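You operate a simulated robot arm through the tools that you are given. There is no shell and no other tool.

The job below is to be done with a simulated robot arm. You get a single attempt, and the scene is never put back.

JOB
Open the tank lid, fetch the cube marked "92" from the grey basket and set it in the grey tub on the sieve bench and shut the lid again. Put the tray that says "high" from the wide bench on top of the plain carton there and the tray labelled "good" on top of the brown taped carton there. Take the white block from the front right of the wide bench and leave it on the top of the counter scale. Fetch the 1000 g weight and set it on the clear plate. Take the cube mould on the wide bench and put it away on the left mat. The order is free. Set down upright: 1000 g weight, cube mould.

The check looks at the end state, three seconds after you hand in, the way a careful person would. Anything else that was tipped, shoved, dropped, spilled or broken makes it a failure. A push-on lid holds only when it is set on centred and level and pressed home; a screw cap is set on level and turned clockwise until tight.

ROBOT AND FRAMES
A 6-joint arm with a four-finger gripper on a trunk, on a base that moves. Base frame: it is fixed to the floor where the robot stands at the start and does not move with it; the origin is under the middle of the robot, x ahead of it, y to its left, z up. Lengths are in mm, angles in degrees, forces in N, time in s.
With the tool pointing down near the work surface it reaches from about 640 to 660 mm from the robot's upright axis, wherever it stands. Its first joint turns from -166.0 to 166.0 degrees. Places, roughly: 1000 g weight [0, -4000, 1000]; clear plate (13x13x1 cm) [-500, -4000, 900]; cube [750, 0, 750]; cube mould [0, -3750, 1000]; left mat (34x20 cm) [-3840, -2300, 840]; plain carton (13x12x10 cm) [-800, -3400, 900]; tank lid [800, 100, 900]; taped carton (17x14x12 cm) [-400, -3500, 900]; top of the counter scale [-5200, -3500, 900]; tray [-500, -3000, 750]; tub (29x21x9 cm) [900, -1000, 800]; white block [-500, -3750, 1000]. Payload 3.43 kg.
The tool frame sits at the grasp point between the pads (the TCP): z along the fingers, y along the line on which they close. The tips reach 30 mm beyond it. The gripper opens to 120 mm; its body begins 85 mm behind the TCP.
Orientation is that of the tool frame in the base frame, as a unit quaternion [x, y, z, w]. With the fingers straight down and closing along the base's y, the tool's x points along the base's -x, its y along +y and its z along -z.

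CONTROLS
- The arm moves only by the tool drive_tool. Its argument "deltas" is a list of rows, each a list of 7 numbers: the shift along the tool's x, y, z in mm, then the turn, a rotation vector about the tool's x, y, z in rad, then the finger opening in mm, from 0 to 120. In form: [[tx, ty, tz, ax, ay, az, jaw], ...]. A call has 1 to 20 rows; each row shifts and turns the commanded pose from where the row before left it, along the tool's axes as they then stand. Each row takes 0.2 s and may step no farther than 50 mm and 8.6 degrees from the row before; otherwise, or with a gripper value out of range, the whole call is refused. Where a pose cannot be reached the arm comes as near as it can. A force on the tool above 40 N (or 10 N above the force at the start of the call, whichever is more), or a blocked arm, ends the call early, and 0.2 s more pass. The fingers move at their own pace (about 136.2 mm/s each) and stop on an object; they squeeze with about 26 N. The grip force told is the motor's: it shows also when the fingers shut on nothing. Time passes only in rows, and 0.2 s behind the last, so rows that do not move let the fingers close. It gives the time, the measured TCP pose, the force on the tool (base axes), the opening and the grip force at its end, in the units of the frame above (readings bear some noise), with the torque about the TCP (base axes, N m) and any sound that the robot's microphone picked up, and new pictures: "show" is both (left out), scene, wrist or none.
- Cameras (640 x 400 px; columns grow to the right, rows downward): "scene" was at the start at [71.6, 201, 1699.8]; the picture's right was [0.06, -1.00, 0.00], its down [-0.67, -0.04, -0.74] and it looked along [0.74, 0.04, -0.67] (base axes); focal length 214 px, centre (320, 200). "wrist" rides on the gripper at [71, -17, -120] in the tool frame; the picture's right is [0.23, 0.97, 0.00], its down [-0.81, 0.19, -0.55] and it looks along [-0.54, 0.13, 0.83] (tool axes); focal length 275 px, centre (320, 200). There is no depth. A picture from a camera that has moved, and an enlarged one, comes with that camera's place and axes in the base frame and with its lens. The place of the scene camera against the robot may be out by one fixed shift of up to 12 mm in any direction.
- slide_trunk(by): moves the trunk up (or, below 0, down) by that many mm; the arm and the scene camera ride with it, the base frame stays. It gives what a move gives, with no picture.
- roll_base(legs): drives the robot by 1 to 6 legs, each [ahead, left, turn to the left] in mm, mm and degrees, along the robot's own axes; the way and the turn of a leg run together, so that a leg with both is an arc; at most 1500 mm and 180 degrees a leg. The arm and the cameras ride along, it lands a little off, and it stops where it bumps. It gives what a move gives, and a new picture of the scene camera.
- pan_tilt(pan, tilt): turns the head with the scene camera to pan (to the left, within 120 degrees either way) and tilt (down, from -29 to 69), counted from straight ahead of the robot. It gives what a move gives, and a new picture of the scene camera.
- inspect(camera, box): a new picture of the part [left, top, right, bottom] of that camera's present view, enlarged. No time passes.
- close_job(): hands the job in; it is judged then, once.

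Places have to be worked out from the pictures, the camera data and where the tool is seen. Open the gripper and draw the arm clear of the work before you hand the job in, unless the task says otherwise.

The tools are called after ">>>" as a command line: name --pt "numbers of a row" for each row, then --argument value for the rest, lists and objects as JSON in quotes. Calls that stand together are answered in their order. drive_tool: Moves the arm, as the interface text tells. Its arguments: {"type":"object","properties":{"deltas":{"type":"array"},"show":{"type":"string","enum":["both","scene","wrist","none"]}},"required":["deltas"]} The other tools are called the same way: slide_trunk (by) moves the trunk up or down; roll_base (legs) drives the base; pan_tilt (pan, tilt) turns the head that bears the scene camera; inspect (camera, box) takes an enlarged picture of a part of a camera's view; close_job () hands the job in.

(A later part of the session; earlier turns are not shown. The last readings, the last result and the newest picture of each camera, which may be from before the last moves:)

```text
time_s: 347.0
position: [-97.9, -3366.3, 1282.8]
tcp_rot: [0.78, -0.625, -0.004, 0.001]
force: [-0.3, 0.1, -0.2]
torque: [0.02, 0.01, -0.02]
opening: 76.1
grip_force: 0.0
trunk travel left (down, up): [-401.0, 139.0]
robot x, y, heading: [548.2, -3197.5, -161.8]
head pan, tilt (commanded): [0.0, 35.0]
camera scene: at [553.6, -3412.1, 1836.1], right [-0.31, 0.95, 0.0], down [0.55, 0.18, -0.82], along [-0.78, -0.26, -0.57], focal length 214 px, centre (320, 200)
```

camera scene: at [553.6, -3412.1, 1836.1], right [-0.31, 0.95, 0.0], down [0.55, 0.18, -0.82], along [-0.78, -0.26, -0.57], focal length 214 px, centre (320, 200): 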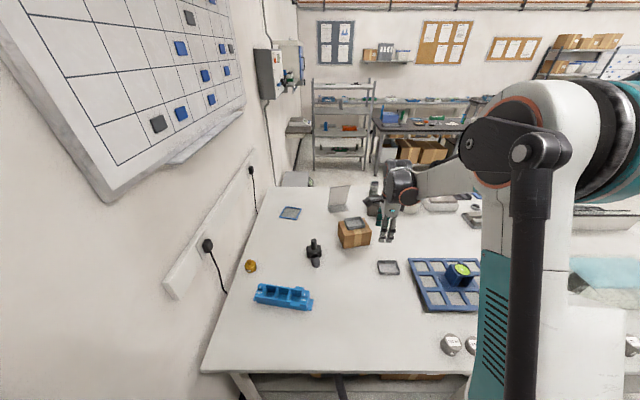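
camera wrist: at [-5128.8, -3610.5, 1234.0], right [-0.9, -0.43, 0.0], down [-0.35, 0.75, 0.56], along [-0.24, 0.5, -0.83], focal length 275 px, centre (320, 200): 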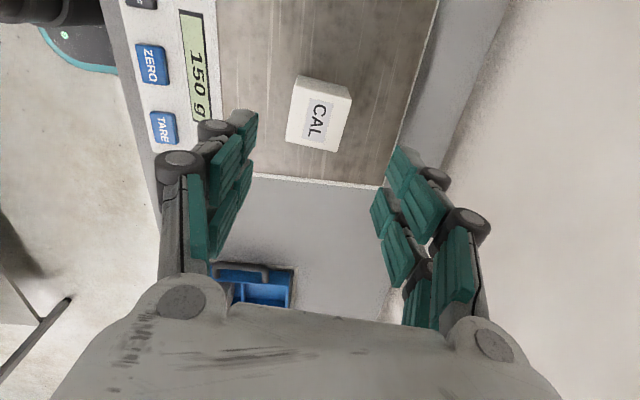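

The mould and brass weight are in plain view. I'll enlarge to measure them.

>>> inspect --camera "scene" --box '[225, 235, 345, 335]'

>>> inspect --camera "scene" --box '[230, 180, 400, 286]'

```text
4.00 times, centred on (285, 285) of scene
camera zoom: at [553.6, -3412.1, 1836.1], right [-0.31, 0.95, 0.0], down [0.55, 0.18, -0.82], along [-0.78, -0.26, -0.57], focal length 858 px, centre (460, -140)
```

zoom: 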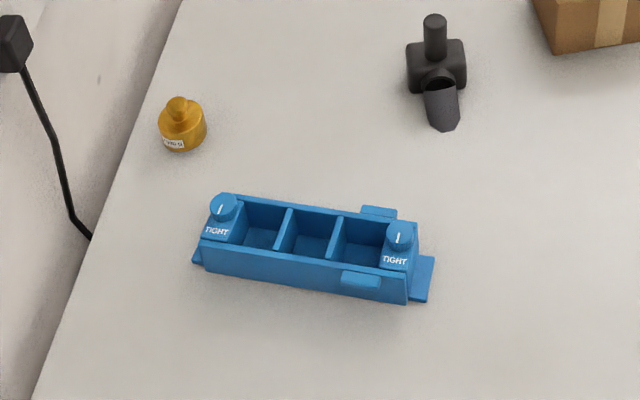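

```text
3.76 times, centred on (315, 233) of scene
camera zoom: at [553.6, -3412.1, 1836.1], right [-0.31, 0.95, 0.0], down [0.55, 0.18, -0.82], along [-0.78, -0.26, -0.57], focal length 807 px, centre (339, 76)
```

zoom: 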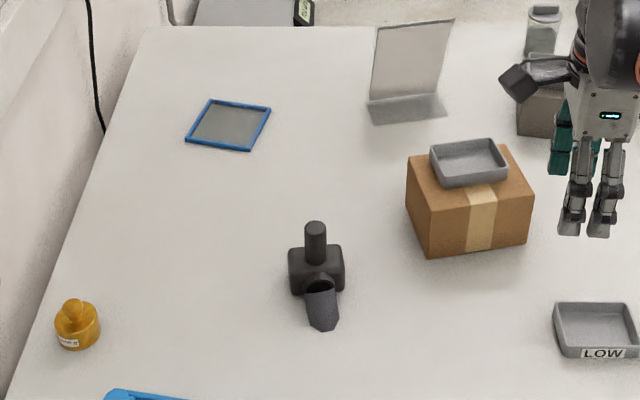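

The weight is only ~35 mm from the wall, the mould is clear; I'll take the mould first. It lies at about (62,-3761), ~65 mm wide, long axis nearly along the tool's x. I'll move above it.

>>> drive_tool --pt "35 -6 0 0 0 0 100" --pt "46 -7.7 0 0 0 0 100" --pt "46 -7.7 0 0 0 0 100" --pt "46 -7.7 0 0 0 0 100" --pt "46 -7.7 0 0 0 0 100" --pt "46 -7.7 0 0 0 0 100" --pt "46 -7.7 0 0 0 0 100" --pt "46 -7.7 0 0 0 0 100" --pt "40 -7 0 0 0 0.08 100" --pt "22 -4 0 0 0 0 100" --show "both"

```text
time_s: 349.2
position: [60.3, -3761.5, 1278.9]
tcp_rot: [0.754, -0.657, -0.004, 0.001]
force: [-0.1, -0.6, -0.3]
torque: [0.03, 0.02, 0.03]
opening: 100.0
grip_force: 0.0
trunk travel left (down, up): [-401.0, 139.0]
robot x, y, heading: [542.2, -3196.3, -161.9]
head pan, tilt (commanded): [0.0, 35.0]
camera scene: at [553.4, -3412.4, 1836.1], right [-0.31, 0.95, 0.0], down [0.55, 0.18, -0.82], along [-0.78, -0.25, -0.57], focal length 214 px, centre (320, 200)
camera wrist: at [87.8, -3829.7, 1400.4], right [-0.93, -0.36, 0.0], down [-0.3, 0.77, 0.56], along [-0.2, 0.52, -0.83], focal length 275 px, centre (320, 200)
```

scene: 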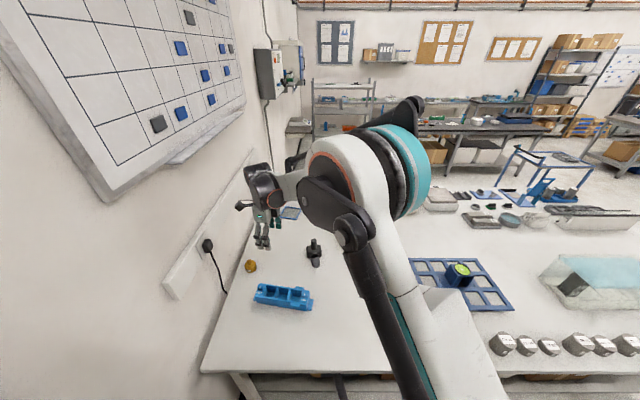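
wrist: 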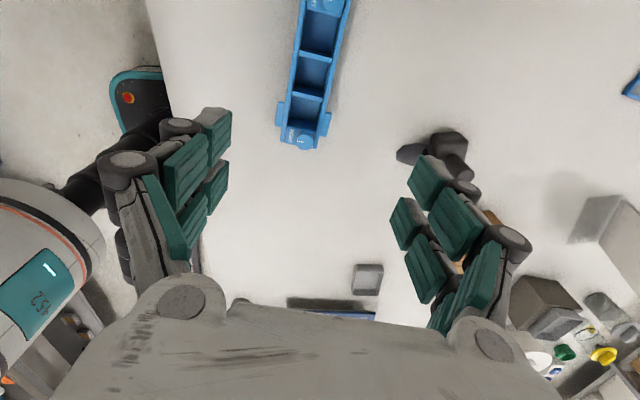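

I'll lower the trunk 200 mm and measure the mould from closer.

>>> drive_tool --pt "-18 -4 0 0 0 -0.035 100" --show "none"

>>> slide_trunk --by -210

>>> inspect --camera "wrist" --box '[0, 0, 640, 400]'

```text
time_s: 349.6
position: [60.6, -3740.5, 1279.8]
tcp_rot: [0.765, -0.643, -0.003, 0.0]
force: [1.4, 0.0, 0.1]
torque: [-0.03, 0.0, 0.0]
opening: 99.9
grip_force: 0.1
trunk travel left (down, up): [-401.0, 139.0]
robot x, y, heading: [547.0, -3200.1, -161.9]
head pan, tilt (commanded): [0.0, 35.0]
```

```text
time_s: 351.8
position: [62.2, -3742.3, 1070.7]
tcp_rot: [0.766, -0.643, -0.004, 0.001]
force: [0.4, -0.4, 0.0]
torque: [-0.01, 0.01, 0.0]
opening: 99.9
grip_force: 0.0
trunk travel left (down, up): [-191.0, 349.0]
robot x, y, heading: [548.8, -3195.2, -161.9]
head pan, tilt (commanded): [0.0, 35.0]
```

```text
1.00 times, centred on (320, 200) of wrist (not enlarged: the box is as wide or as high as the picture)
camera zoom: at [92.1, -3809.3, 1191.0], right [-0.92, -0.39, 0.0], down [-0.32, 0.76, 0.56], along [-0.22, 0.51, -0.83], focal length 275 px, centre (320, 200)
```

zoom: 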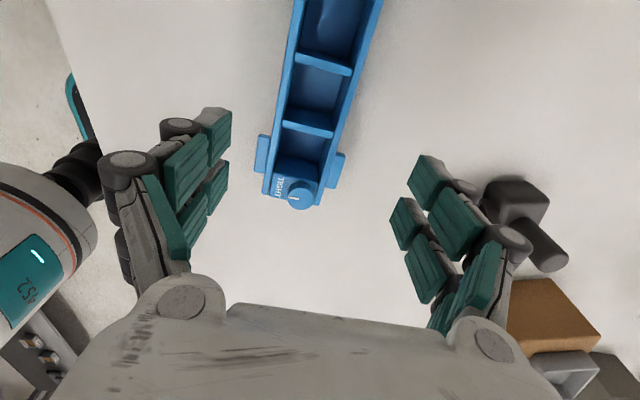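

The mould is aligned with the tool: ~70 mm wide, centre ~4 mm off, side lugs 67 mm to one side of centre. I'll centre and descend.

>>> drive_tool --pt "6 -4 20 0 0 0 104" --pt "0 0 35 0 0 0 104" --pt "0 0 35 0 0 0 104" --pt "0 0 35 0 0 0 104" --show "wrist"

```text
time_s: 352.8
position: [64.3, -3746.9, 944.2]
tcp_rot: [0.766, -0.643, -0.003, 0.001]
force: [0.5, 0.0, 0.2]
torque: [0.0, -0.01, 0.0]
opening: 104.0
grip_force: 0.1
trunk travel left (down, up): [-191.0, 349.0]
robot x, y, heading: [548.7, -3195.9, -161.8]
head pan, tilt (commanded): [0.0, 35.0]
camera wrist: at [95.7, -3814.8, 1065.6], right [-0.92, -0.39, 0.0], down [-0.32, 0.76, 0.56], along [-0.22, 0.51, -0.83], focal length 275 px, centre (320, 200)
```

wrist: 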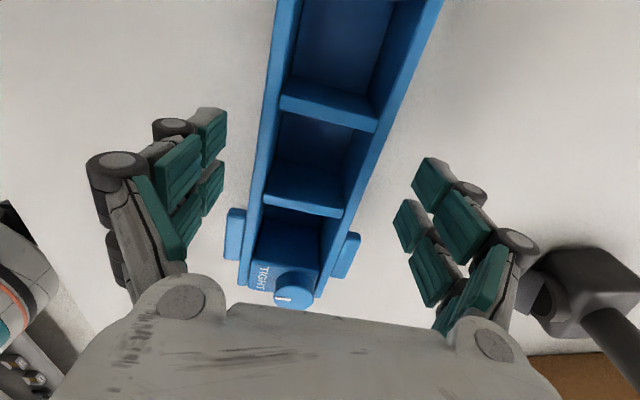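

Centred on the mould and clear of neighbours. I'll descend the last 52 mm and close.

>>> drive_tool --pt "0 0 20 0 0 0 104" --pt "0 0 18 0 0 0 104" --pt "0 0 13 0 0 0 104" --pt "0 0 0 0 0 0 80" --pt "0 0 0 0 0 0 40" --pt "0 0 0 0 0 0 0" --pt "0 0 0 0 0 0 0" --pt "0 0 0 0 0 0 0" --show "wrist"

```text
time_s: 354.6
position: [66.1, -3745.2, 894.1]
tcp_rot: [0.765, -0.644, -0.003, 0.0]
force: [3.6, 0.9, 2.0]
torque: [0.11, -0.36, -0.28]
opening: 69.8
grip_force: 26.0
trunk travel left (down, up): [-191.0, 349.0]
robot x, y, heading: [549.6, -3200.3, -161.8]
head pan, tilt (commanded): [0.0, 35.0]
camera wrist: at [96.3, -3813.9, 1015.5], right [-0.92, -0.39, 0.0], down [-0.33, 0.76, 0.56], along [-0.22, 0.51, -0.83], focal length 275 px, centre (320, 200)
```

wrist: 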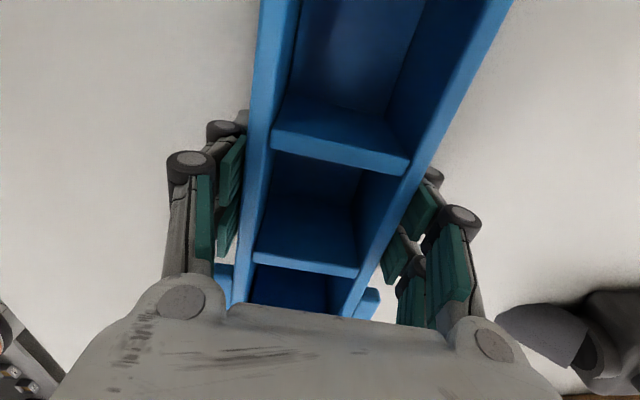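

Gripped at 69.8 mm. I'll lift a few millimetres and read the load.

>>> drive_tool --pt "0 0 -2 0 0 0 0" --pt "0 0 -3 0 0 0 0" --pt "0 0 -4 0 0 0 0" --pt "0 0 0 0 0 0 0" --show "wrist"

```text
time_s: 355.6
position: [64.8, -3745.7, 902.1]
tcp_rot: [0.765, -0.644, -0.004, 0.0]
force: [0.6, -0.7, -7.6]
torque: [-0.02, -0.01, 0.0]
opening: 69.8
grip_force: 26.0
trunk travel left (down, up): [-191.0, 349.0]
robot x, y, heading: [548.6, -3192.0, -161.8]
head pan, tilt (commanded): [0.0, 35.0]
camera wrist: at [95.8, -3814.1, 1023.6], right [-0.92, -0.39, 0.0], down [-0.33, 0.76, 0.56], along [-0.22, 0.51, -0.83], focal length 275 px, centre (320, 200)
```

wrist: 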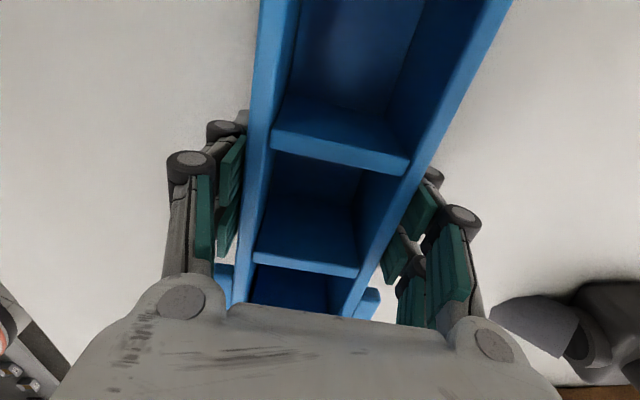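

The mould weighs only ~0.78 kg and is balanced. I'll keep lifting gently.

>>> drive_tool --pt "0 0 -4 0 0 0 0" --pt "0 0 -6 0 0 0 0" --pt "0 0 -8 0 0 0 0" --pt "0 0 -10 0 0 0 0" --pt "0 0 -10 0 0 0 0" --pt "0 0 -10 0 0 0 0" --pt "0 0 -10 0 0 0 0" --pt "0 0 -8 0 0 0 0" --pt "0 0 -5 0 0 0 0" --show "both"

```text
time_s: 357.6
position: [65.6, -3747.4, 972.7]
tcp_rot: [0.765, -0.644, -0.004, 0.0]
force: [-0.1, -0.2, -7.2]
torque: [-0.04, 0.0, 0.01]
opening: 69.7
grip_force: 26.1
trunk travel left (down, up): [-191.0, 349.0]
robot x, y, heading: [544.7, -3197.3, -161.6]
head pan, tilt (commanded): [0.0, 35.0]
camera scene: at [553.1, -3412.3, 1626.1], right [-0.31, 0.95, 0.0], down [0.55, 0.18, -0.82], along [-0.78, -0.26, -0.57], focal length 214 px, centre (320, 200)
camera wrist: at [96.2, -3814.3, 1094.5], right [-0.92, -0.39, 0.0], down [-0.33, 0.76, 0.56], along [-0.22, 0.51, -0.83], focal length 275 px, centre (320, 200)
```

scene: 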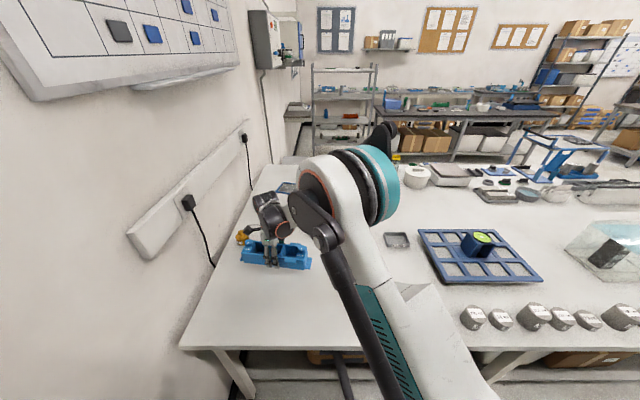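
wrist: 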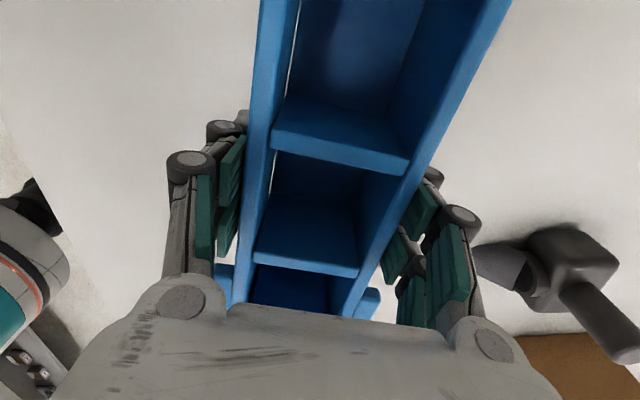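

Holding steadily. I'll raise it with the trunk and bring it in front of the robot.

>>> slide_trunk --by 215

>>> drive_tool --pt "-8 0 0 0 0 0 0" --pt "-16 0 0 0 0 0 0" --pt "-22 0 0 0 0 0 0" --pt "-25 0 0 0 0 0 0" --pt "-25 0 0 0 0 0 0" --pt "-25 0 0 0 0 0 0" --pt "-25 0 0 0 0 0 0" --pt "-25 0 0 0 0 0 0" --pt "-25 0 0 0 0 0 0" --pt "-25 0 0 0 0 0 0" --pt "-25 0 0 0 0 0 0" --pt "-22 0 0 0 0 0 0" --pt "-16 0 0 0 0 0 0" --pt "-8 0 0 0 0 0 0" --show "scene"

```text
time_s: 359.9
position: [65.0, -3745.7, 1188.3]
tcp_rot: [0.766, -0.643, -0.004, 0.0]
force: [-1.0, 0.8, -7.5]
torque: [0.03, -0.04, 0.0]
opening: 69.8
grip_force: 25.9
trunk travel left (down, up): [-406.0, 134.0]
robot x, y, heading: [550.6, -3201.7, -161.7]
head pan, tilt (commanded): [0.0, 35.0]
```

```text
time_s: 362.9
position: [14.9, -3458.8, 1189.5]
tcp_rot: [0.766, -0.643, -0.004, 0.001]
force: [-1.0, 0.1, -7.5]
torque: [0.0, 0.03, 0.0]
opening: 69.8
grip_force: 25.9
trunk travel left (down, up): [-406.0, 134.0]
robot x, y, heading: [543.4, -3196.6, -161.7]
head pan, tilt (commanded): [0.0, 35.0]
camera scene: at [552.9, -3411.7, 1841.1], right [-0.31, 0.95, 0.0], down [0.55, 0.18, -0.82], along [-0.78, -0.26, -0.57], focal length 214 px, centre (320, 200)
```

scene: 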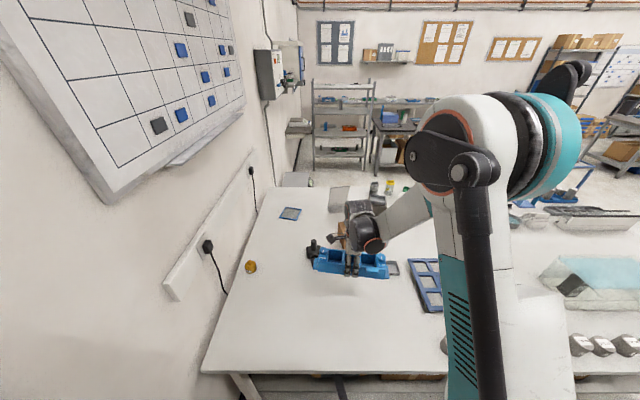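

The mould is secured in front. I'll drive back along the bench to its near end.

>>> roll_base --legs '[[0, -1250, -0.8], [0, -1230, 0]]'

>>> roll_base --legs '[[900, 0, 0], [900, 0, 0]]'

```text
time_s: 375.0
position: [-739.8, -1093.9, 1190.2]
tcp_rot: [0.764, -0.645, -0.004, 0.0]
force: [-0.1, 0.2, -8.0]
torque: [-0.02, -0.01, -0.03]
opening: 69.9
grip_force: 26.0
trunk travel left (down, up): [-406.0, 134.0]
robot x, y, heading: [-205.4, -833.8, -162.1]
head pan, tilt (commanded): [0.0, 35.0]
camera scene: at [-202.7, -1049.1, 1841.2], right [-0.31, 0.95, 0.0], down [0.55, 0.18, -0.82], along [-0.78, -0.25, -0.57], focal length 214 px, centre (320, 200)
```

scene: 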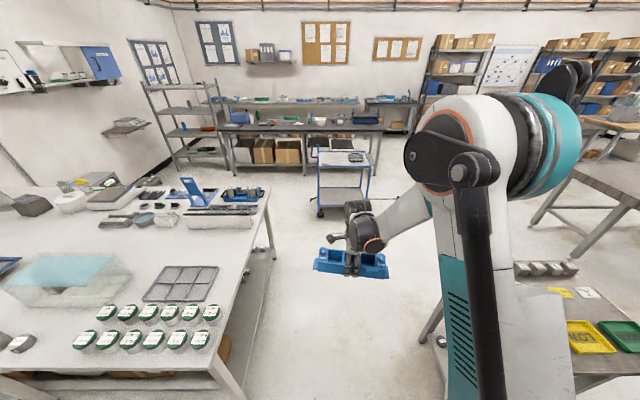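

```text
time_s: 384.1
position: [-2456.2, -1661.8, 1188.8]
tcp_rot: [0.765, -0.643, -0.004, 0.001]
force: [-1.0, 0.7, -7.6]
torque: [-0.01, -0.04, -0.02]
opening: 69.6
grip_force: 26.4
trunk travel left (down, up): [-406.0, 134.0]
robot x, y, heading: [-1919.7, -1399.2, -161.6]
head pan, tilt (commanded): [0.0, 35.0]
camera scene: at [-1918.5, -1614.8, 1841.1], right [-0.31, 0.95, 0.0], down [0.55, 0.18, -0.82], along [-0.78, -0.26, -0.57], focal length 214 px, centre (320, 200)
```

scene: 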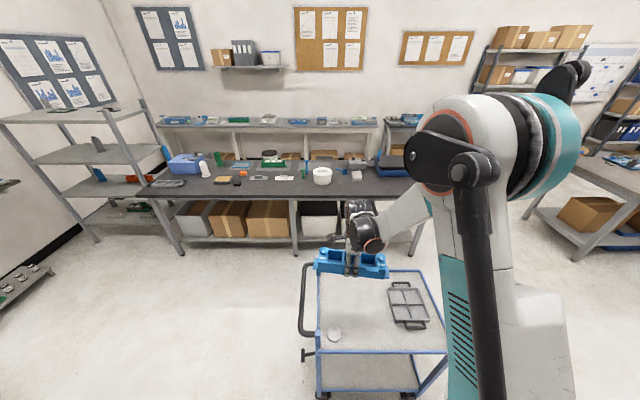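

I'm facing the dark bench over the trolley. I'll enlarge the bench top to find the mats.

>>> inspect --camera "scene" --box '[150, 130, 430, 230]'

>>> inspect --camera "scene" --box '[240, 140, 360, 200]'

```text
2.29 times, centred on (290, 180) of scene
camera zoom: at [-1918.5, -1614.8, 1841.1], right [-0.31, 0.95, 0.0], down [0.55, 0.18, -0.82], along [-0.78, -0.26, -0.57], focal length 490 px, centre (389, 246)
```

zoom: 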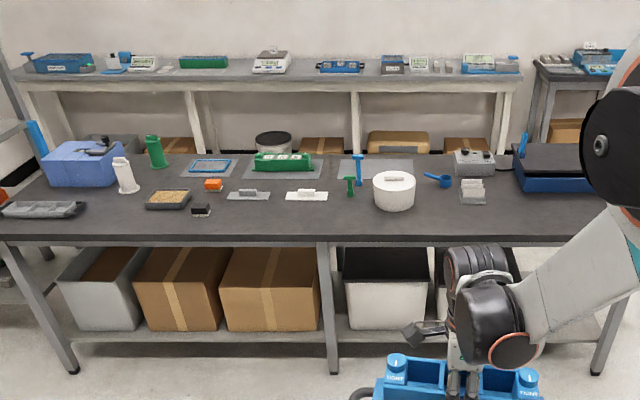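

```text
5.33 times, centred on (300, 170) of scene
camera zoom: at [-1918.5, -1614.8, 1841.1], right [-0.31, 0.95, 0.0], down [0.55, 0.18, -0.82], along [-0.78, -0.26, -0.57], focal length 1144 px, centre (427, 360)
```

zoom: 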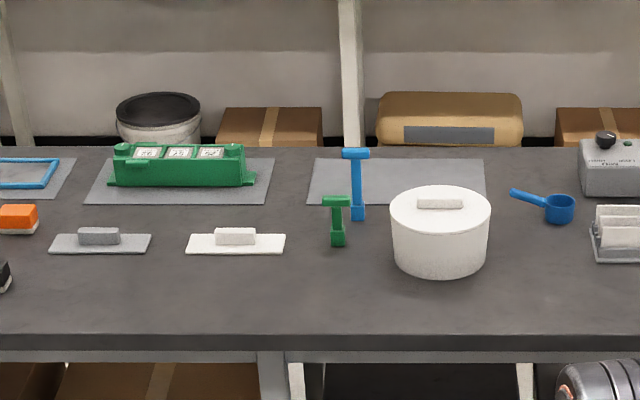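

The empty mat on the right (from here) matches the listed left mat at (-3840,-2316). I'll pass left of the trolley and approach the dark bench.

>>> roll_base --legs '[[200, 660, -0.9], [1000, 0, 0]]'

```text
time_s: 392.7
position: [-3399.0, -2648.2, 1189.6]
tcp_rot: [0.762, -0.648, -0.004, 0.0]
force: [-0.9, -0.1, -7.0]
torque: [0.0, 0.02, 0.03]
opening: 70.1
grip_force: 25.6
trunk travel left (down, up): [-406.0, 134.0]
robot x, y, heading: [-2868.3, -2392.8, -162.7]
head pan, tilt (commanded): [0.0, 35.0]
camera scene: at [-2860.7, -2607.9, 1841.1], right [-0.3, 0.95, 0.0], down [0.55, 0.17, -0.82], along [-0.78, -0.25, -0.57], focal length 214 px, centre (320, 200)
```

scene: 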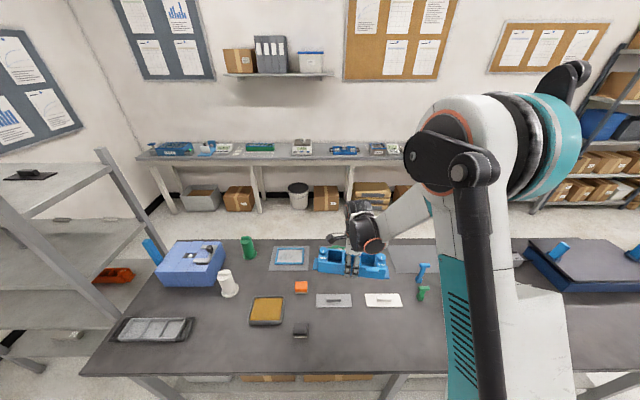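

I'll shift right and a bit closer so the left mat is ahead.

>>> roll_base --legs '[[85, -280, 0]]'

>>> inspect --camera "scene" --box '[260, 190, 480, 327]'

```text
time_s: 394.7
position: [-3563.8, -2408.4, 1189.6]
tcp_rot: [0.763, -0.647, -0.004, 0.001]
force: [-0.5, 1.6, -7.4]
torque: [-0.02, -0.03, -0.01]
opening: 69.9
grip_force: 25.8
trunk travel left (down, up): [-406.0, 134.0]
robot x, y, heading: [-3024.2, -2151.1, -162.4]
head pan, tilt (commanded): [0.0, 35.0]
camera scene: at [-3026.2, -2365.4, 1841.3], right [-0.3, 0.95, 0.0], down [0.55, 0.17, -0.82], along [-0.78, -0.25, -0.57], focal length 214 px, centre (320, 200)
```

scene: 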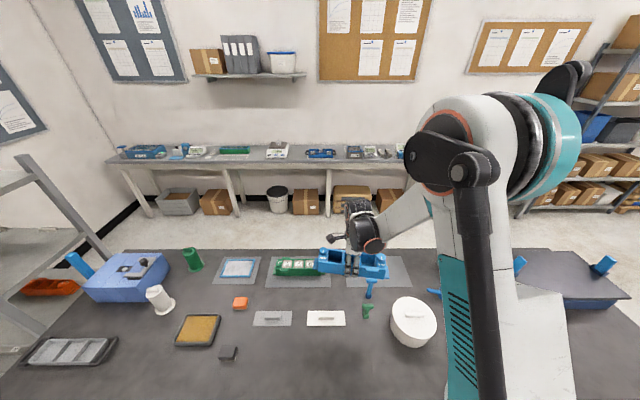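

```text
2.91 times, centred on (370, 258) of scene
camera zoom: at [-3026.2, -2365.4, 1841.3], right [-0.3, 0.95, 0.0], down [0.55, 0.17, -0.82], along [-0.78, -0.25, -0.57], focal length 624 px, centre (174, 30)
```

zoom: 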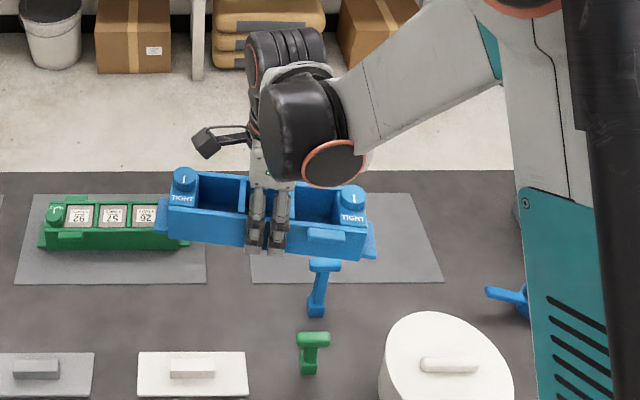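

The left mat computes to centre (-3832,-2302), z≈845; the upright blue tool stands ~69 mm clear of where the gripper will be. I'll move the mould over the mat at height and align its yaw.

>>> drive_tool --pt "-6 10 0 0 0 0 0" --pt "-11 19 0 0 0 0 0" --pt "-15 26 0 0 0 0 0" --pt "-17 30 0 0 0 0 0" --pt "-17 30 0 0 0 0 0" --pt "-17 30 0 0 0 0 0" --pt "-17 30 0 0 0 0 0" --pt "-16 28 0 0 0 0 0" --pt "-15 26 0 0 0 0 0" --pt "-10 17 0 0 0 0 0" --pt "-6 11 0 0 0 0 0" --pt "0 0 0 0 0 -0.05 0" --pt "0 0 0 0 0 -0.05 0" --pt "0 0 0 0 0 -0.047 0" --show "both"

```text
time_s: 397.7
position: [-3841.8, -2306.6, 1192.0]
tcp_rot: [0.808, -0.589, -0.004, -0.001]
force: [0.3, -0.2, -7.5]
torque: [-0.02, 0.03, 0.0]
opening: 69.9
grip_force: 25.9
trunk travel left (down, up): [-406.0, 134.0]
robot x, y, heading: [-3030.5, -2149.9, -162.4]
head pan, tilt (commanded): [0.0, 35.0]
camera scene: at [-3025.6, -2366.7, 1841.1], right [-0.3, 0.95, 0.0], down [0.55, 0.17, -0.82], along [-0.78, -0.25, -0.57], focal length 214 px, centre (320, 200)
camera wrist: at [-3801.8, -2369.7, 1312.7], right [-0.86, -0.52, 0.0], down [-0.43, 0.71, 0.56], along [-0.29, 0.48, -0.83], focal length 275 px, centre (320, 200)
```

scene: 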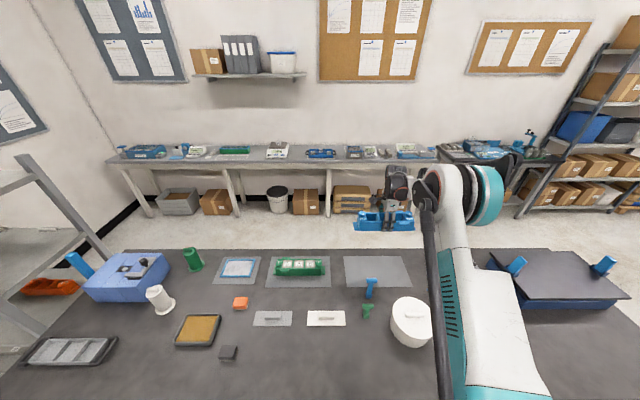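
wrist: 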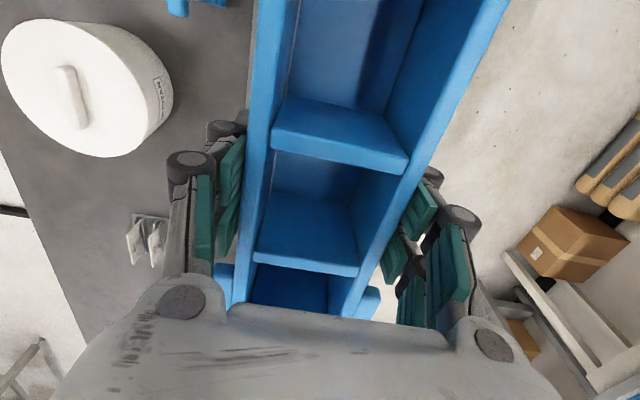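

The mat is now unobstructed. I'll zoom in to verify its position and the blue tool.

>>> inspect --camera "scene" --box '[320, 190, 460, 345]'

```text
2.58 times, centred on (390, 268) of scene
camera zoom: at [-3025.6, -2366.7, 1841.1], right [-0.3, 0.95, 0.0], down [0.55, 0.17, -0.82], along [-0.78, -0.25, -0.57], focal length 554 px, centre (139, 26)
```

zoom: 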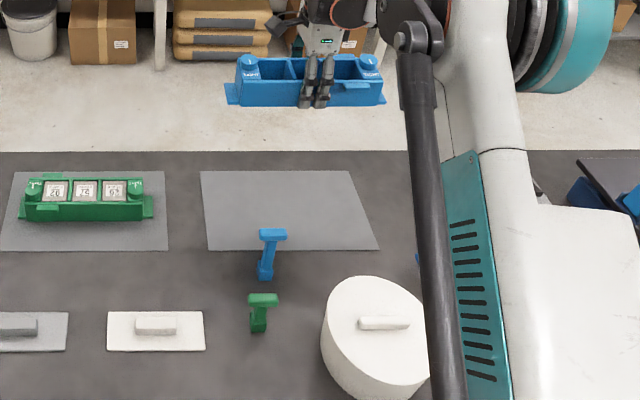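

Mat centre confirmed at (-3829,-2303), z≈846; the mould is 10 mm beyond centre, aligned. I'll lower with the trunk, then creep down.

>>> slide_trunk --by -200

>>> slide_trunk --by -85

>>> inspect --camera "scene" --box '[320, 190, 460, 345]'

>>> inspect --camera "wrist" --box '[0, 0, 640, 400]'

```text
time_s: 399.9
position: [-3840.8, -2306.4, 991.6]
tcp_rot: [0.808, -0.589, -0.004, 0.0]
force: [-1.2, -0.7, -8.3]
torque: [-0.01, -0.01, 0.02]
opening: 69.8
grip_force: 26.3
trunk travel left (down, up): [-206.0, 334.0]
robot x, y, heading: [-3028.2, -2151.6, -162.5]
head pan, tilt (commanded): [0.0, 35.0]
```

```text
time_s: 401.1
position: [-3840.4, -2306.3, 907.1]
tcp_rot: [0.808, -0.59, -0.004, 0.0]
force: [-0.3, -0.1, -6.8]
torque: [0.02, 0.02, 0.01]
opening: 69.9
grip_force: 25.9
trunk travel left (down, up): [-121.0, 419.0]
robot x, y, heading: [-3023.7, -2150.6, -162.1]
head pan, tilt (commanded): [0.0, 35.0]
```

```text
2.58 times, centred on (390, 268) of scene
camera zoom: at [-3025.3, -2366.5, 1556.3], right [-0.3, 0.95, 0.0], down [0.55, 0.17, -0.82], along [-0.78, -0.25, -0.57], focal length 554 px, centre (139, 26)
```

zoom: 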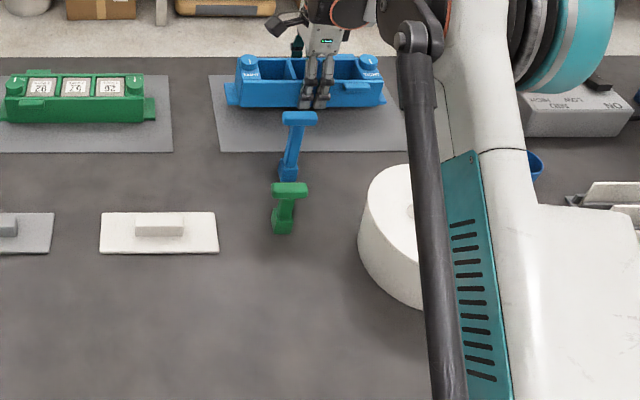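

```text
1.00 times, centred on (320, 200) of wrist (not enlarged: the box is as wide or as high as the picture)
camera zoom: at [-3801.5, -2369.7, 1027.9], right [-0.86, -0.52, 0.0], down [-0.43, 0.71, 0.56], along [-0.29, 0.48, -0.83], focal length 275 px, centre (320, 200)
```

zoom: 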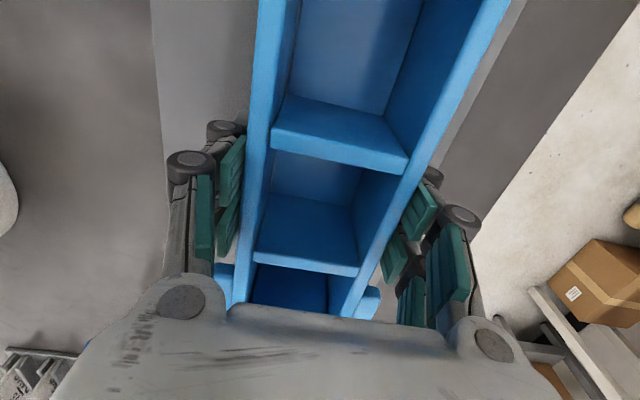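

The mould hovers ~27 mm over the mat, well inside its borders. I'll lower gently to contact.

>>> drive_tool --pt "0 0 7 0 0 0 0" --pt "0 0 7 0 0 0 0" --pt "0 0 4 0 0 0 0" --show "none"

>>> drive_tool --pt "0 0 2 0 0 0 0" --pt "0 0 2 0 0 0 0" --show "none"

```text
time_s: 401.9
position: [-3841.7, -2305.5, 889.6]
tcp_rot: [0.808, -0.59, -0.003, 0.0]
force: [1.0, 0.0, -6.9]
torque: [0.01, 0.0, -0.02]
opening: 69.9
grip_force: 26.3
trunk travel left (down, up): [-121.0, 419.0]
robot x, y, heading: [-3026.0, -2151.6, -162.2]
head pan, tilt (commanded): [0.0, 35.0]
```

```text
time_s: 402.5
position: [-3841.1, -2306.2, 883.5]
tcp_rot: [0.808, -0.589, -0.002, 0.0]
force: [-0.1, 0.9, -7.8]
torque: [0.0, -0.01, 0.01]
opening: 70.1
grip_force: 26.0
trunk travel left (down, up): [-121.0, 419.0]
robot x, y, heading: [-3030.1, -2153.3, -162.4]
head pan, tilt (commanded): [0.0, 35.0]
```

Still carrying the full weight at 883.5; two more small steps.

>>> drive_tool --pt "0 0 2 0 0 0 0" --pt "0 0 1.5 0 0 0 0" --show "none"

```text
time_s: 403.1
position: [-3840.8, -2307.9, 881.0]
tcp_rot: [0.808, -0.589, -0.003, -0.001]
force: [0.0, 0.2, -7.5]
torque: [0.01, 0.0, -0.02]
opening: 69.8
grip_force: 26.3
trunk travel left (down, up): [-121.0, 419.0]
robot x, y, heading: [-3027.4, -2150.0, -162.4]
head pan, tilt (commanded): [0.0, 35.0]
```

Not yet touching; continuing by 1.5 mm steps.

>>> drive_tool --pt "0 0 1.5 0 0 0 0" --pt "0 0 1.5 0 0 0 0" --show "none"

```text
time_s: 403.7
position: [-3841.2, -2306.9, 877.8]
tcp_rot: [0.808, -0.59, -0.004, 0.0]
force: [-0.7, -0.9, -3.8]
torque: [-0.53, 0.0, -0.19]
opening: 69.9
grip_force: 26.1
trunk travel left (down, up): [-121.0, 419.0]
robot x, y, heading: [-3028.8, -2151.2, -162.3]
head pan, tilt (commanded): [0.0, 35.0]
```

First contact (load down to 3.8 N). One more small step, then check.

>>> drive_tool --pt "0 0 1.2 0 0 0 0" --pt "0 0 0 0 0 0 0" --show "none"

```text
time_s: 404.3
position: [-3840.7, -2306.3, 879.1]
tcp_rot: [0.809, -0.588, -0.004, 0.0]
force: [-8.0, -4.0, 10.8]
torque: [-0.51, -0.17, -0.34]
opening: 69.8
grip_force: 26.3
trunk travel left (down, up): [-121.0, 419.0]
robot x, y, heading: [-3027.6, -2147.5, -162.0]
head pan, tilt (commanded): [0.0, 35.0]
```

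The mould rests on the mat (10.8 N up). I'll open the jaws and lift straight up.

>>> drive_tool --pt "0 0 0 0 0 0 74" --pt "0 0 0 0 0 0 84" --pt "0 0 0 0 0 0 96" --pt "0 0 -10 0 0 0 98" --pt "0 0 -25 0 0 0 98" --pt "0 0 -35 0 0 0 98" --pt "0 0 -40 0 0 0 98" --show "both"

>>> inspect --camera "scene" --box '[320, 190, 460, 345]'

```text
time_s: 405.9
position: [-3838.5, -2306.8, 988.1]
tcp_rot: [0.808, -0.589, -0.004, 0.0]
force: [0.1, -0.6, 0.9]
torque: [0.01, -0.03, -0.03]
opening: 98.1
grip_force: 0.4
trunk travel left (down, up): [-121.0, 419.0]
robot x, y, heading: [-3030.2, -2149.2, -162.2]
head pan, tilt (commanded): [0.0, 35.0]
camera scene: at [-3024.6, -2366.4, 1556.2], right [-0.3, 0.95, 0.0], down [0.55, 0.17, -0.82], along [-0.78, -0.25, -0.57], focal length 214 px, centre (320, 200)
camera wrist: at [-3800.0, -2370.5, 1109.0], right [-0.86, -0.52, 0.0], down [-0.43, 0.71, 0.56], along [-0.29, 0.48, -0.83], focal length 275 px, centre (320, 200)
```

scene: 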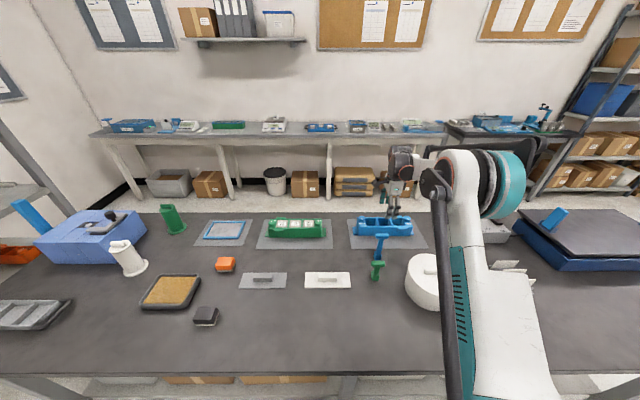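
wrist: 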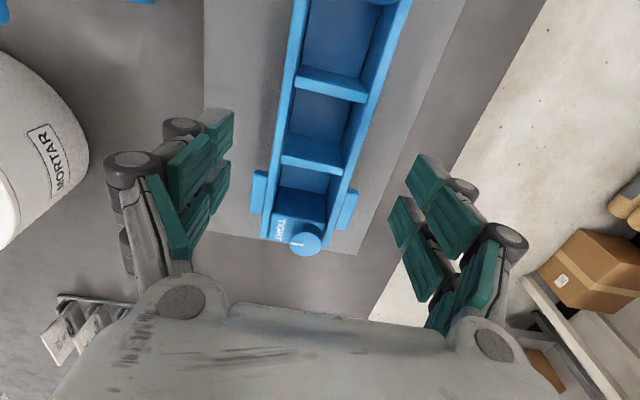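

```text
2.58 times, centred on (390, 268) of scene
camera zoom: at [-3024.6, -2366.4, 1556.2], right [-0.3, 0.95, 0.0], down [0.55, 0.17, -0.82], along [-0.78, -0.25, -0.57], focal length 554 px, centre (139, 26)
```

zoom: 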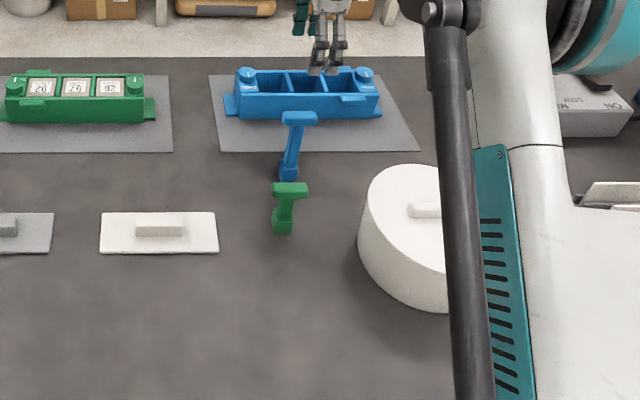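

The mould stands on the left mat, fully inside. Now the last item, the 1000 g weight: I'll raise the trunk and retrace the route to the far side of the wide bench.

>>> slide_trunk --by 280

>>> roll_base --legs '[[-85, 280, 0], [-1000, 0, 0], [-200, -660, 0]]'

```text
time_s: 408.7
position: [-3840.1, -2306.9, 1267.1]
tcp_rot: [0.808, -0.589, -0.004, 0.001]
force: [-0.4, 0.0, 0.3]
torque: [-0.01, 0.0, 0.0]
opening: 97.8
grip_force: 0.2
trunk travel left (down, up): [-401.0, 139.0]
robot x, y, heading: [-3022.7, -2149.4, -162.2]
head pan, tilt (commanded): [0.0, 35.0]
```

```text
time_s: 418.9
position: [-2737.4, -1555.1, 1267.4]
tcp_rot: [0.809, -0.588, -0.004, 0.001]
force: [-1.3, 0.4, -0.2]
torque: [-0.01, -0.01, 0.0]
opening: 98.3
grip_force: 0.1
trunk travel left (down, up): [-401.0, 139.0]
robot x, y, heading: [-1925.9, -1401.8, -162.5]
head pan, tilt (commanded): [0.0, 35.0]
camera scene: at [-1921.9, -1613.7, 1836.3], right [-0.31, 0.95, 0.0], down [0.55, 0.17, -0.82], along [-0.78, -0.25, -0.57], focal length 214 px, centre (320, 200)
```

scene: 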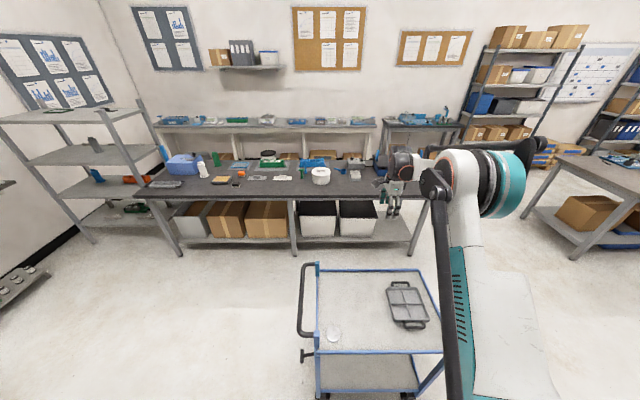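

Continuing back to the gap and then left along the wide bench.

>>> roll_base --legs '[[-900, 0, 0], [-900, 0, 0]]'

>>> roll_base --legs '[[0, 1350, 0], [0, 1350, 0]]'

```text
time_s: 427.9
position: [-1036.3, -1012.1, 1266.4]
tcp_rot: [0.81, -0.587, -0.004, 0.0]
force: [0.8, -0.2, 0.3]
torque: [0.0, 0.02, 0.01]
opening: 97.9
grip_force: 0.1
trunk travel left (down, up): [-401.0, 139.0]
robot x, y, heading: [-226.7, -856.0, -162.2]
head pan, tilt (commanded): [0.0, 35.0]
camera scene: at [-220.7, -1067.8, 1836.2], right [-0.31, 0.95, 0.0], down [0.55, 0.18, -0.82], along [-0.78, -0.25, -0.57], focal length 214 px, centre (320, 200)
```

scene: 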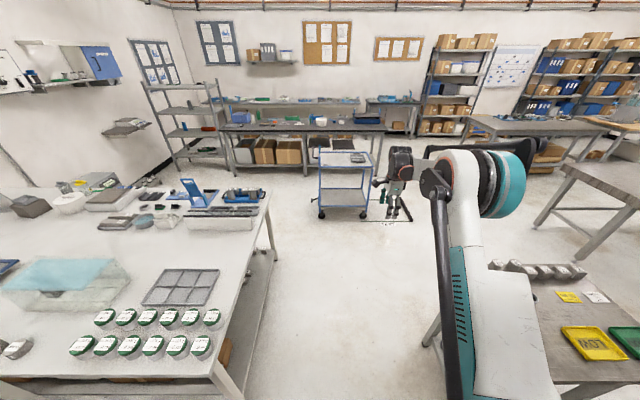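

```text
time_s: 441.0
position: [-193.5, -3573.9, 1267.2]
tcp_rot: [0.812, -0.583, -0.004, 0.0]
force: [-0.4, -0.1, 0.1]
torque: [0.0, 0.01, -0.01]
opening: 98.3
grip_force: 0.0
trunk travel left (down, up): [-401.0, 139.0]
robot x, y, heading: [616.8, -3407.9, -161.5]
head pan, tilt (commanded): [0.0, 35.0]
camera scene: at [621.7, -3624.3, 1836.1], right [-0.32, 0.95, 0.0], down [0.54, 0.18, -0.82], along [-0.78, -0.26, -0.57], focal length 214 px, centre (320, 200)
```

scene: 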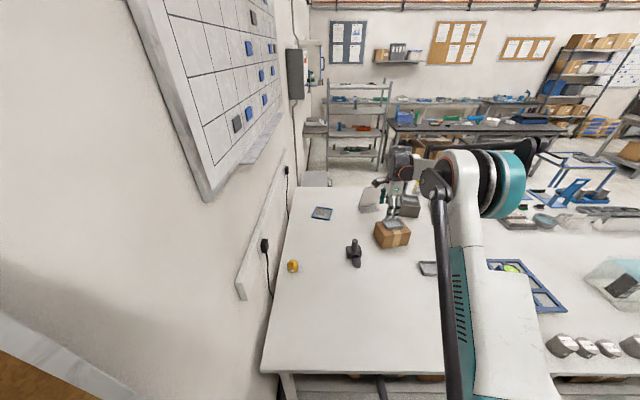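

I'm at the far end. I'll zoom in on the weight to measure it.

>>> inspect --camera "scene" --box '[265, 235, 345, 290]'

>>> inspect --camera "scene" --box '[250, 190, 430, 310]'

```text
7.27 times, centred on (305, 262) of scene
camera zoom: at [621.7, -3624.3, 1836.1], right [-0.32, 0.95, 0.0], down [0.54, 0.18, -0.82], along [-0.78, -0.26, -0.57], focal length 1560 px, centre (429, -254)
```

zoom: 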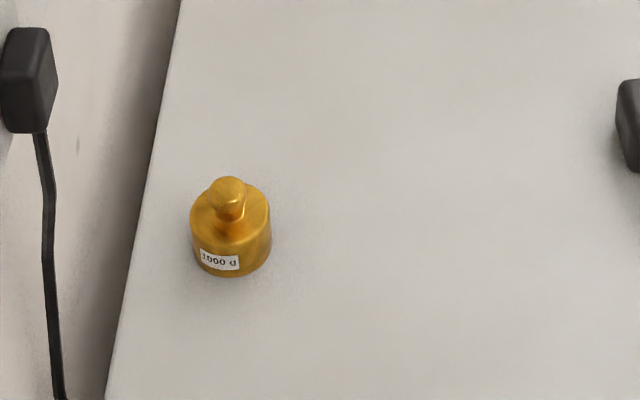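

```text
3.33 times, centred on (340, 250) of scene
camera zoom: at [621.7, -3624.3, 1836.1], right [-0.32, 0.95, 0.0], down [0.54, 0.18, -0.82], along [-0.78, -0.26, -0.57], focal length 715 px, centre (253, 33)
```

zoom: 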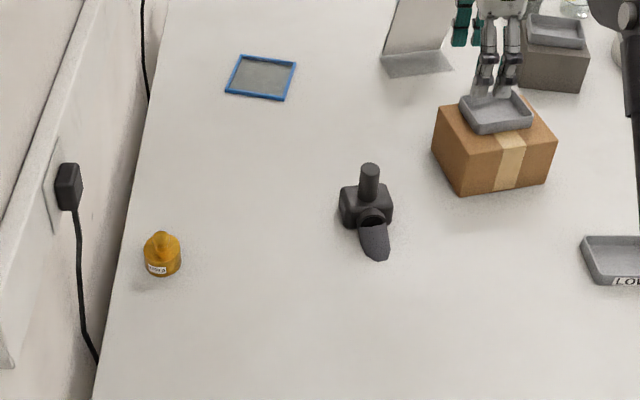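

The weight (60 mm body, knob to z≈945) is at about (-37,-3999), 74 mm from the bench edge by the wall. I'll roll 70 mm closer and turn the tool 180° so the wrist camera is on the side away from the wall.

>>> roll_base --legs '[[70, 0, -0.8]]'

>>> drive_tool --pt "0 -10 0 0 0 -0.1428 98" --pt "0 -10 0 0 0 -0.1428 98" --pt "0 0 0 0 0 -0.1428 98" --pt "0 0 0 0 0 -0.1428 98" --pt "0 0 0 0 0 -0.1428 98" --pt "0 0 0 0 0 -0.1428 98" --pt "0 0 0 0 0 -0.1428 98" --pt "0 0 0 0 0 -0.1428 98" --pt "0 0 0 0 0 -0.1428 98" --pt "0 0 0 0 0 -0.1428 98" --pt "0 0 0 0 0 -0.1428 98" --show "none"

>>> drive_tool --pt "0 0 0 0 0 -0.1428 98" --pt "0 0 0 0 0 -0.1428 98" --pt "0 0 0 0 0 -0.1428 98" --pt "0 0 0 0 0 -0.1428 98" --pt "0 0 0 0 0 -0.1428 98" --pt "0 0 0 0 0 -0.1428 98" --pt "0 0 0 0 0 -0.1428 98" --pt "0 0 0 0 0 -0.1428 98" --pt "0 0 0 0 0 -0.1428 98" --pt "0 0 0 0 0 -0.1428 98" --pt "0 0 0 0 0 -0.1428 98" --show "both"

```text
time_s: 442.0
position: [-264.9, -3586.0, 1265.4]
tcp_rot: [0.809, -0.588, -0.003, 0.001]
force: [-0.6, -0.2, -1.8]
torque: [0.03, -0.06, 0.02]
opening: 98.0
grip_force: 0.0
trunk travel left (down, up): [-401.0, 139.0]
robot x, y, heading: [547.3, -3429.5, -162.4]
head pan, tilt (commanded): [0.0, 35.0]
camera scene: at [549.5, -3646.3, 1836.0], right [-0.3, 0.95, 0.0], down [0.55, 0.17, -0.82], along [-0.78, -0.25, -0.58], focal length 214 px, centre (320, 200)
```

scene: 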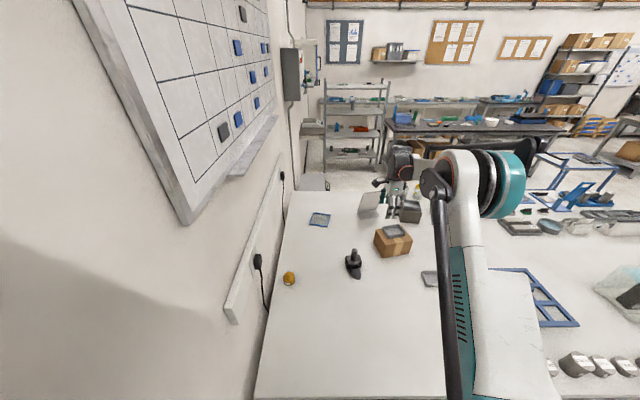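

```text
time_s: 444.4
position: [-245.0, -3578.0, 1267.4]
tcp_rot: [0.988, 0.156, -0.003, -0.002]
force: [-0.4, -0.7, 0.0]
torque: [0.0, 0.03, -0.03]
opening: 97.9
grip_force: 0.0
trunk travel left (down, up): [-401.0, 139.0]
robot x, y, heading: [545.8, -3430.8, -162.3]
head pan, tilt (commanded): [0.0, 35.0]
```

```text
time_s: 446.8
position: [-244.0, -3578.6, 1267.5]
tcp_rot: [0.588, 0.809, 0.0, -0.004]
force: [-0.3, 0.2, 0.4]
torque: [-0.02, -0.01, 0.02]
opening: 98.3
grip_force: 0.0
trunk travel left (down, up): [-401.0, 139.0]
robot x, y, heading: [548.5, -3430.9, -162.1]
head pan, tilt (commanded): [0.0, 35.0]
camera scene: at [551.8, -3645.7, 1836.2], right [-0.3, 0.95, 0.0], down [0.55, 0.17, -0.82], along [-0.78, -0.25, -0.57], focal length 214 px, centre (320, 200)
camera wrist: at [-281.4, -3516.1, 1389.5], right [0.86, 0.52, 0.0], down [0.44, -0.71, 0.55], along [0.28, -0.47, -0.84], focal length 275 px, centre (320, 200)
```

scene: 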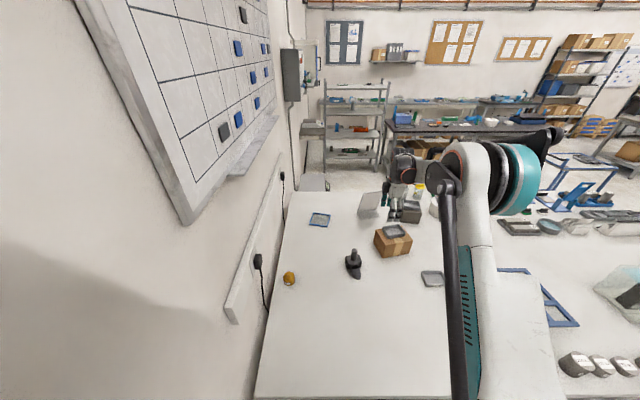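
wrist: 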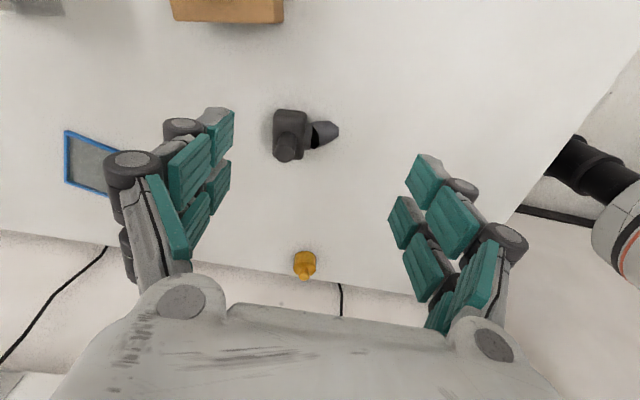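

The tool is turned; the weight is visible. I'll move toward it (stopping ~100 mm short of the wall side) and tilt the tool 10° so the gripper leans away from the wall.

>>> drive_tool --pt "-30 5 0 0 0 0 98" --pt "-45 8 0 0 0 0 98" --pt "-45 8 0 0 0 0 98" --pt "-45 8 0 0 0 0 98" --pt "-45 8 0 0 0 0 98" --pt "-45 8 0 0 0 0 98" --pt "-45 8 0 0 0 0 98" --pt "-45 8 0 0 0 0 98" --pt "-19 6 0 0 -0.0875 0 98" --pt "0 0 0 0 -0.0875 0 98" --show "none"

>>> slide_trunk --by -170

>>> inspect --camera "wrist" --box '[0, 0, 640, 400]'

>>> inspect --camera "scene" --box '[200, 150, 400, 300]'

```text
time_s: 449.0
position: [-70.0, -3904.1, 1264.0]
tcp_rot: [0.588, 0.805, -0.051, 0.067]
force: [1.2, 0.0, 1.5]
torque: [-0.01, -0.01, 0.01]
opening: 98.1
grip_force: 0.1
trunk travel left (down, up): [-401.0, 139.0]
robot x, y, heading: [552.6, -3432.1, -162.8]
head pan, tilt (commanded): [0.0, 35.0]
```

```text
time_s: 450.9
position: [-70.5, -3904.3, 1094.5]
tcp_rot: [0.587, 0.805, -0.052, 0.067]
force: [-0.4, -0.4, -0.8]
torque: [-0.02, 0.02, -0.02]
opening: 98.0
grip_force: 0.2
trunk travel left (down, up): [-231.0, 309.0]
robot x, y, heading: [549.2, -3431.8, -162.3]
head pan, tilt (commanded): [0.0, 35.0]
```

```text
1.00 times, centred on (320, 200) of wrist (not enlarged: the box is as wide or as high as the picture)
camera zoom: at [-112.5, -3822.7, 1202.7], right [0.86, 0.51, -0.04], down [0.4, -0.61, 0.68], along [0.32, -0.6, -0.73], focal length 275 px, centre (320, 200)
```

zoom: 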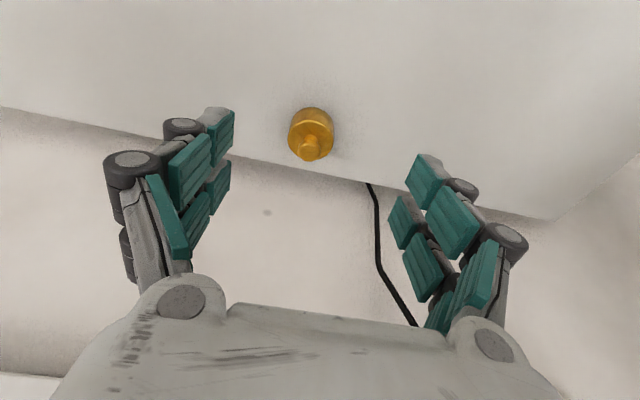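

```text
2.67 times, centred on (300, 225) of scene
camera zoom: at [552.0, -3645.7, 1666.3], right [-0.3, 0.95, 0.0], down [0.55, 0.17, -0.82], along [-0.78, -0.25, -0.57], focal length 572 px, centre (373, 133)
```

zoom: 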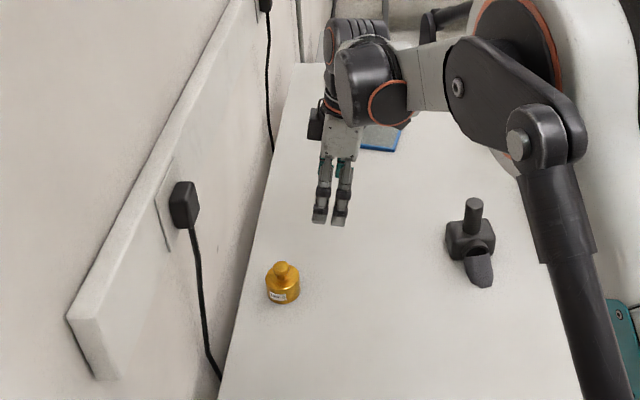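

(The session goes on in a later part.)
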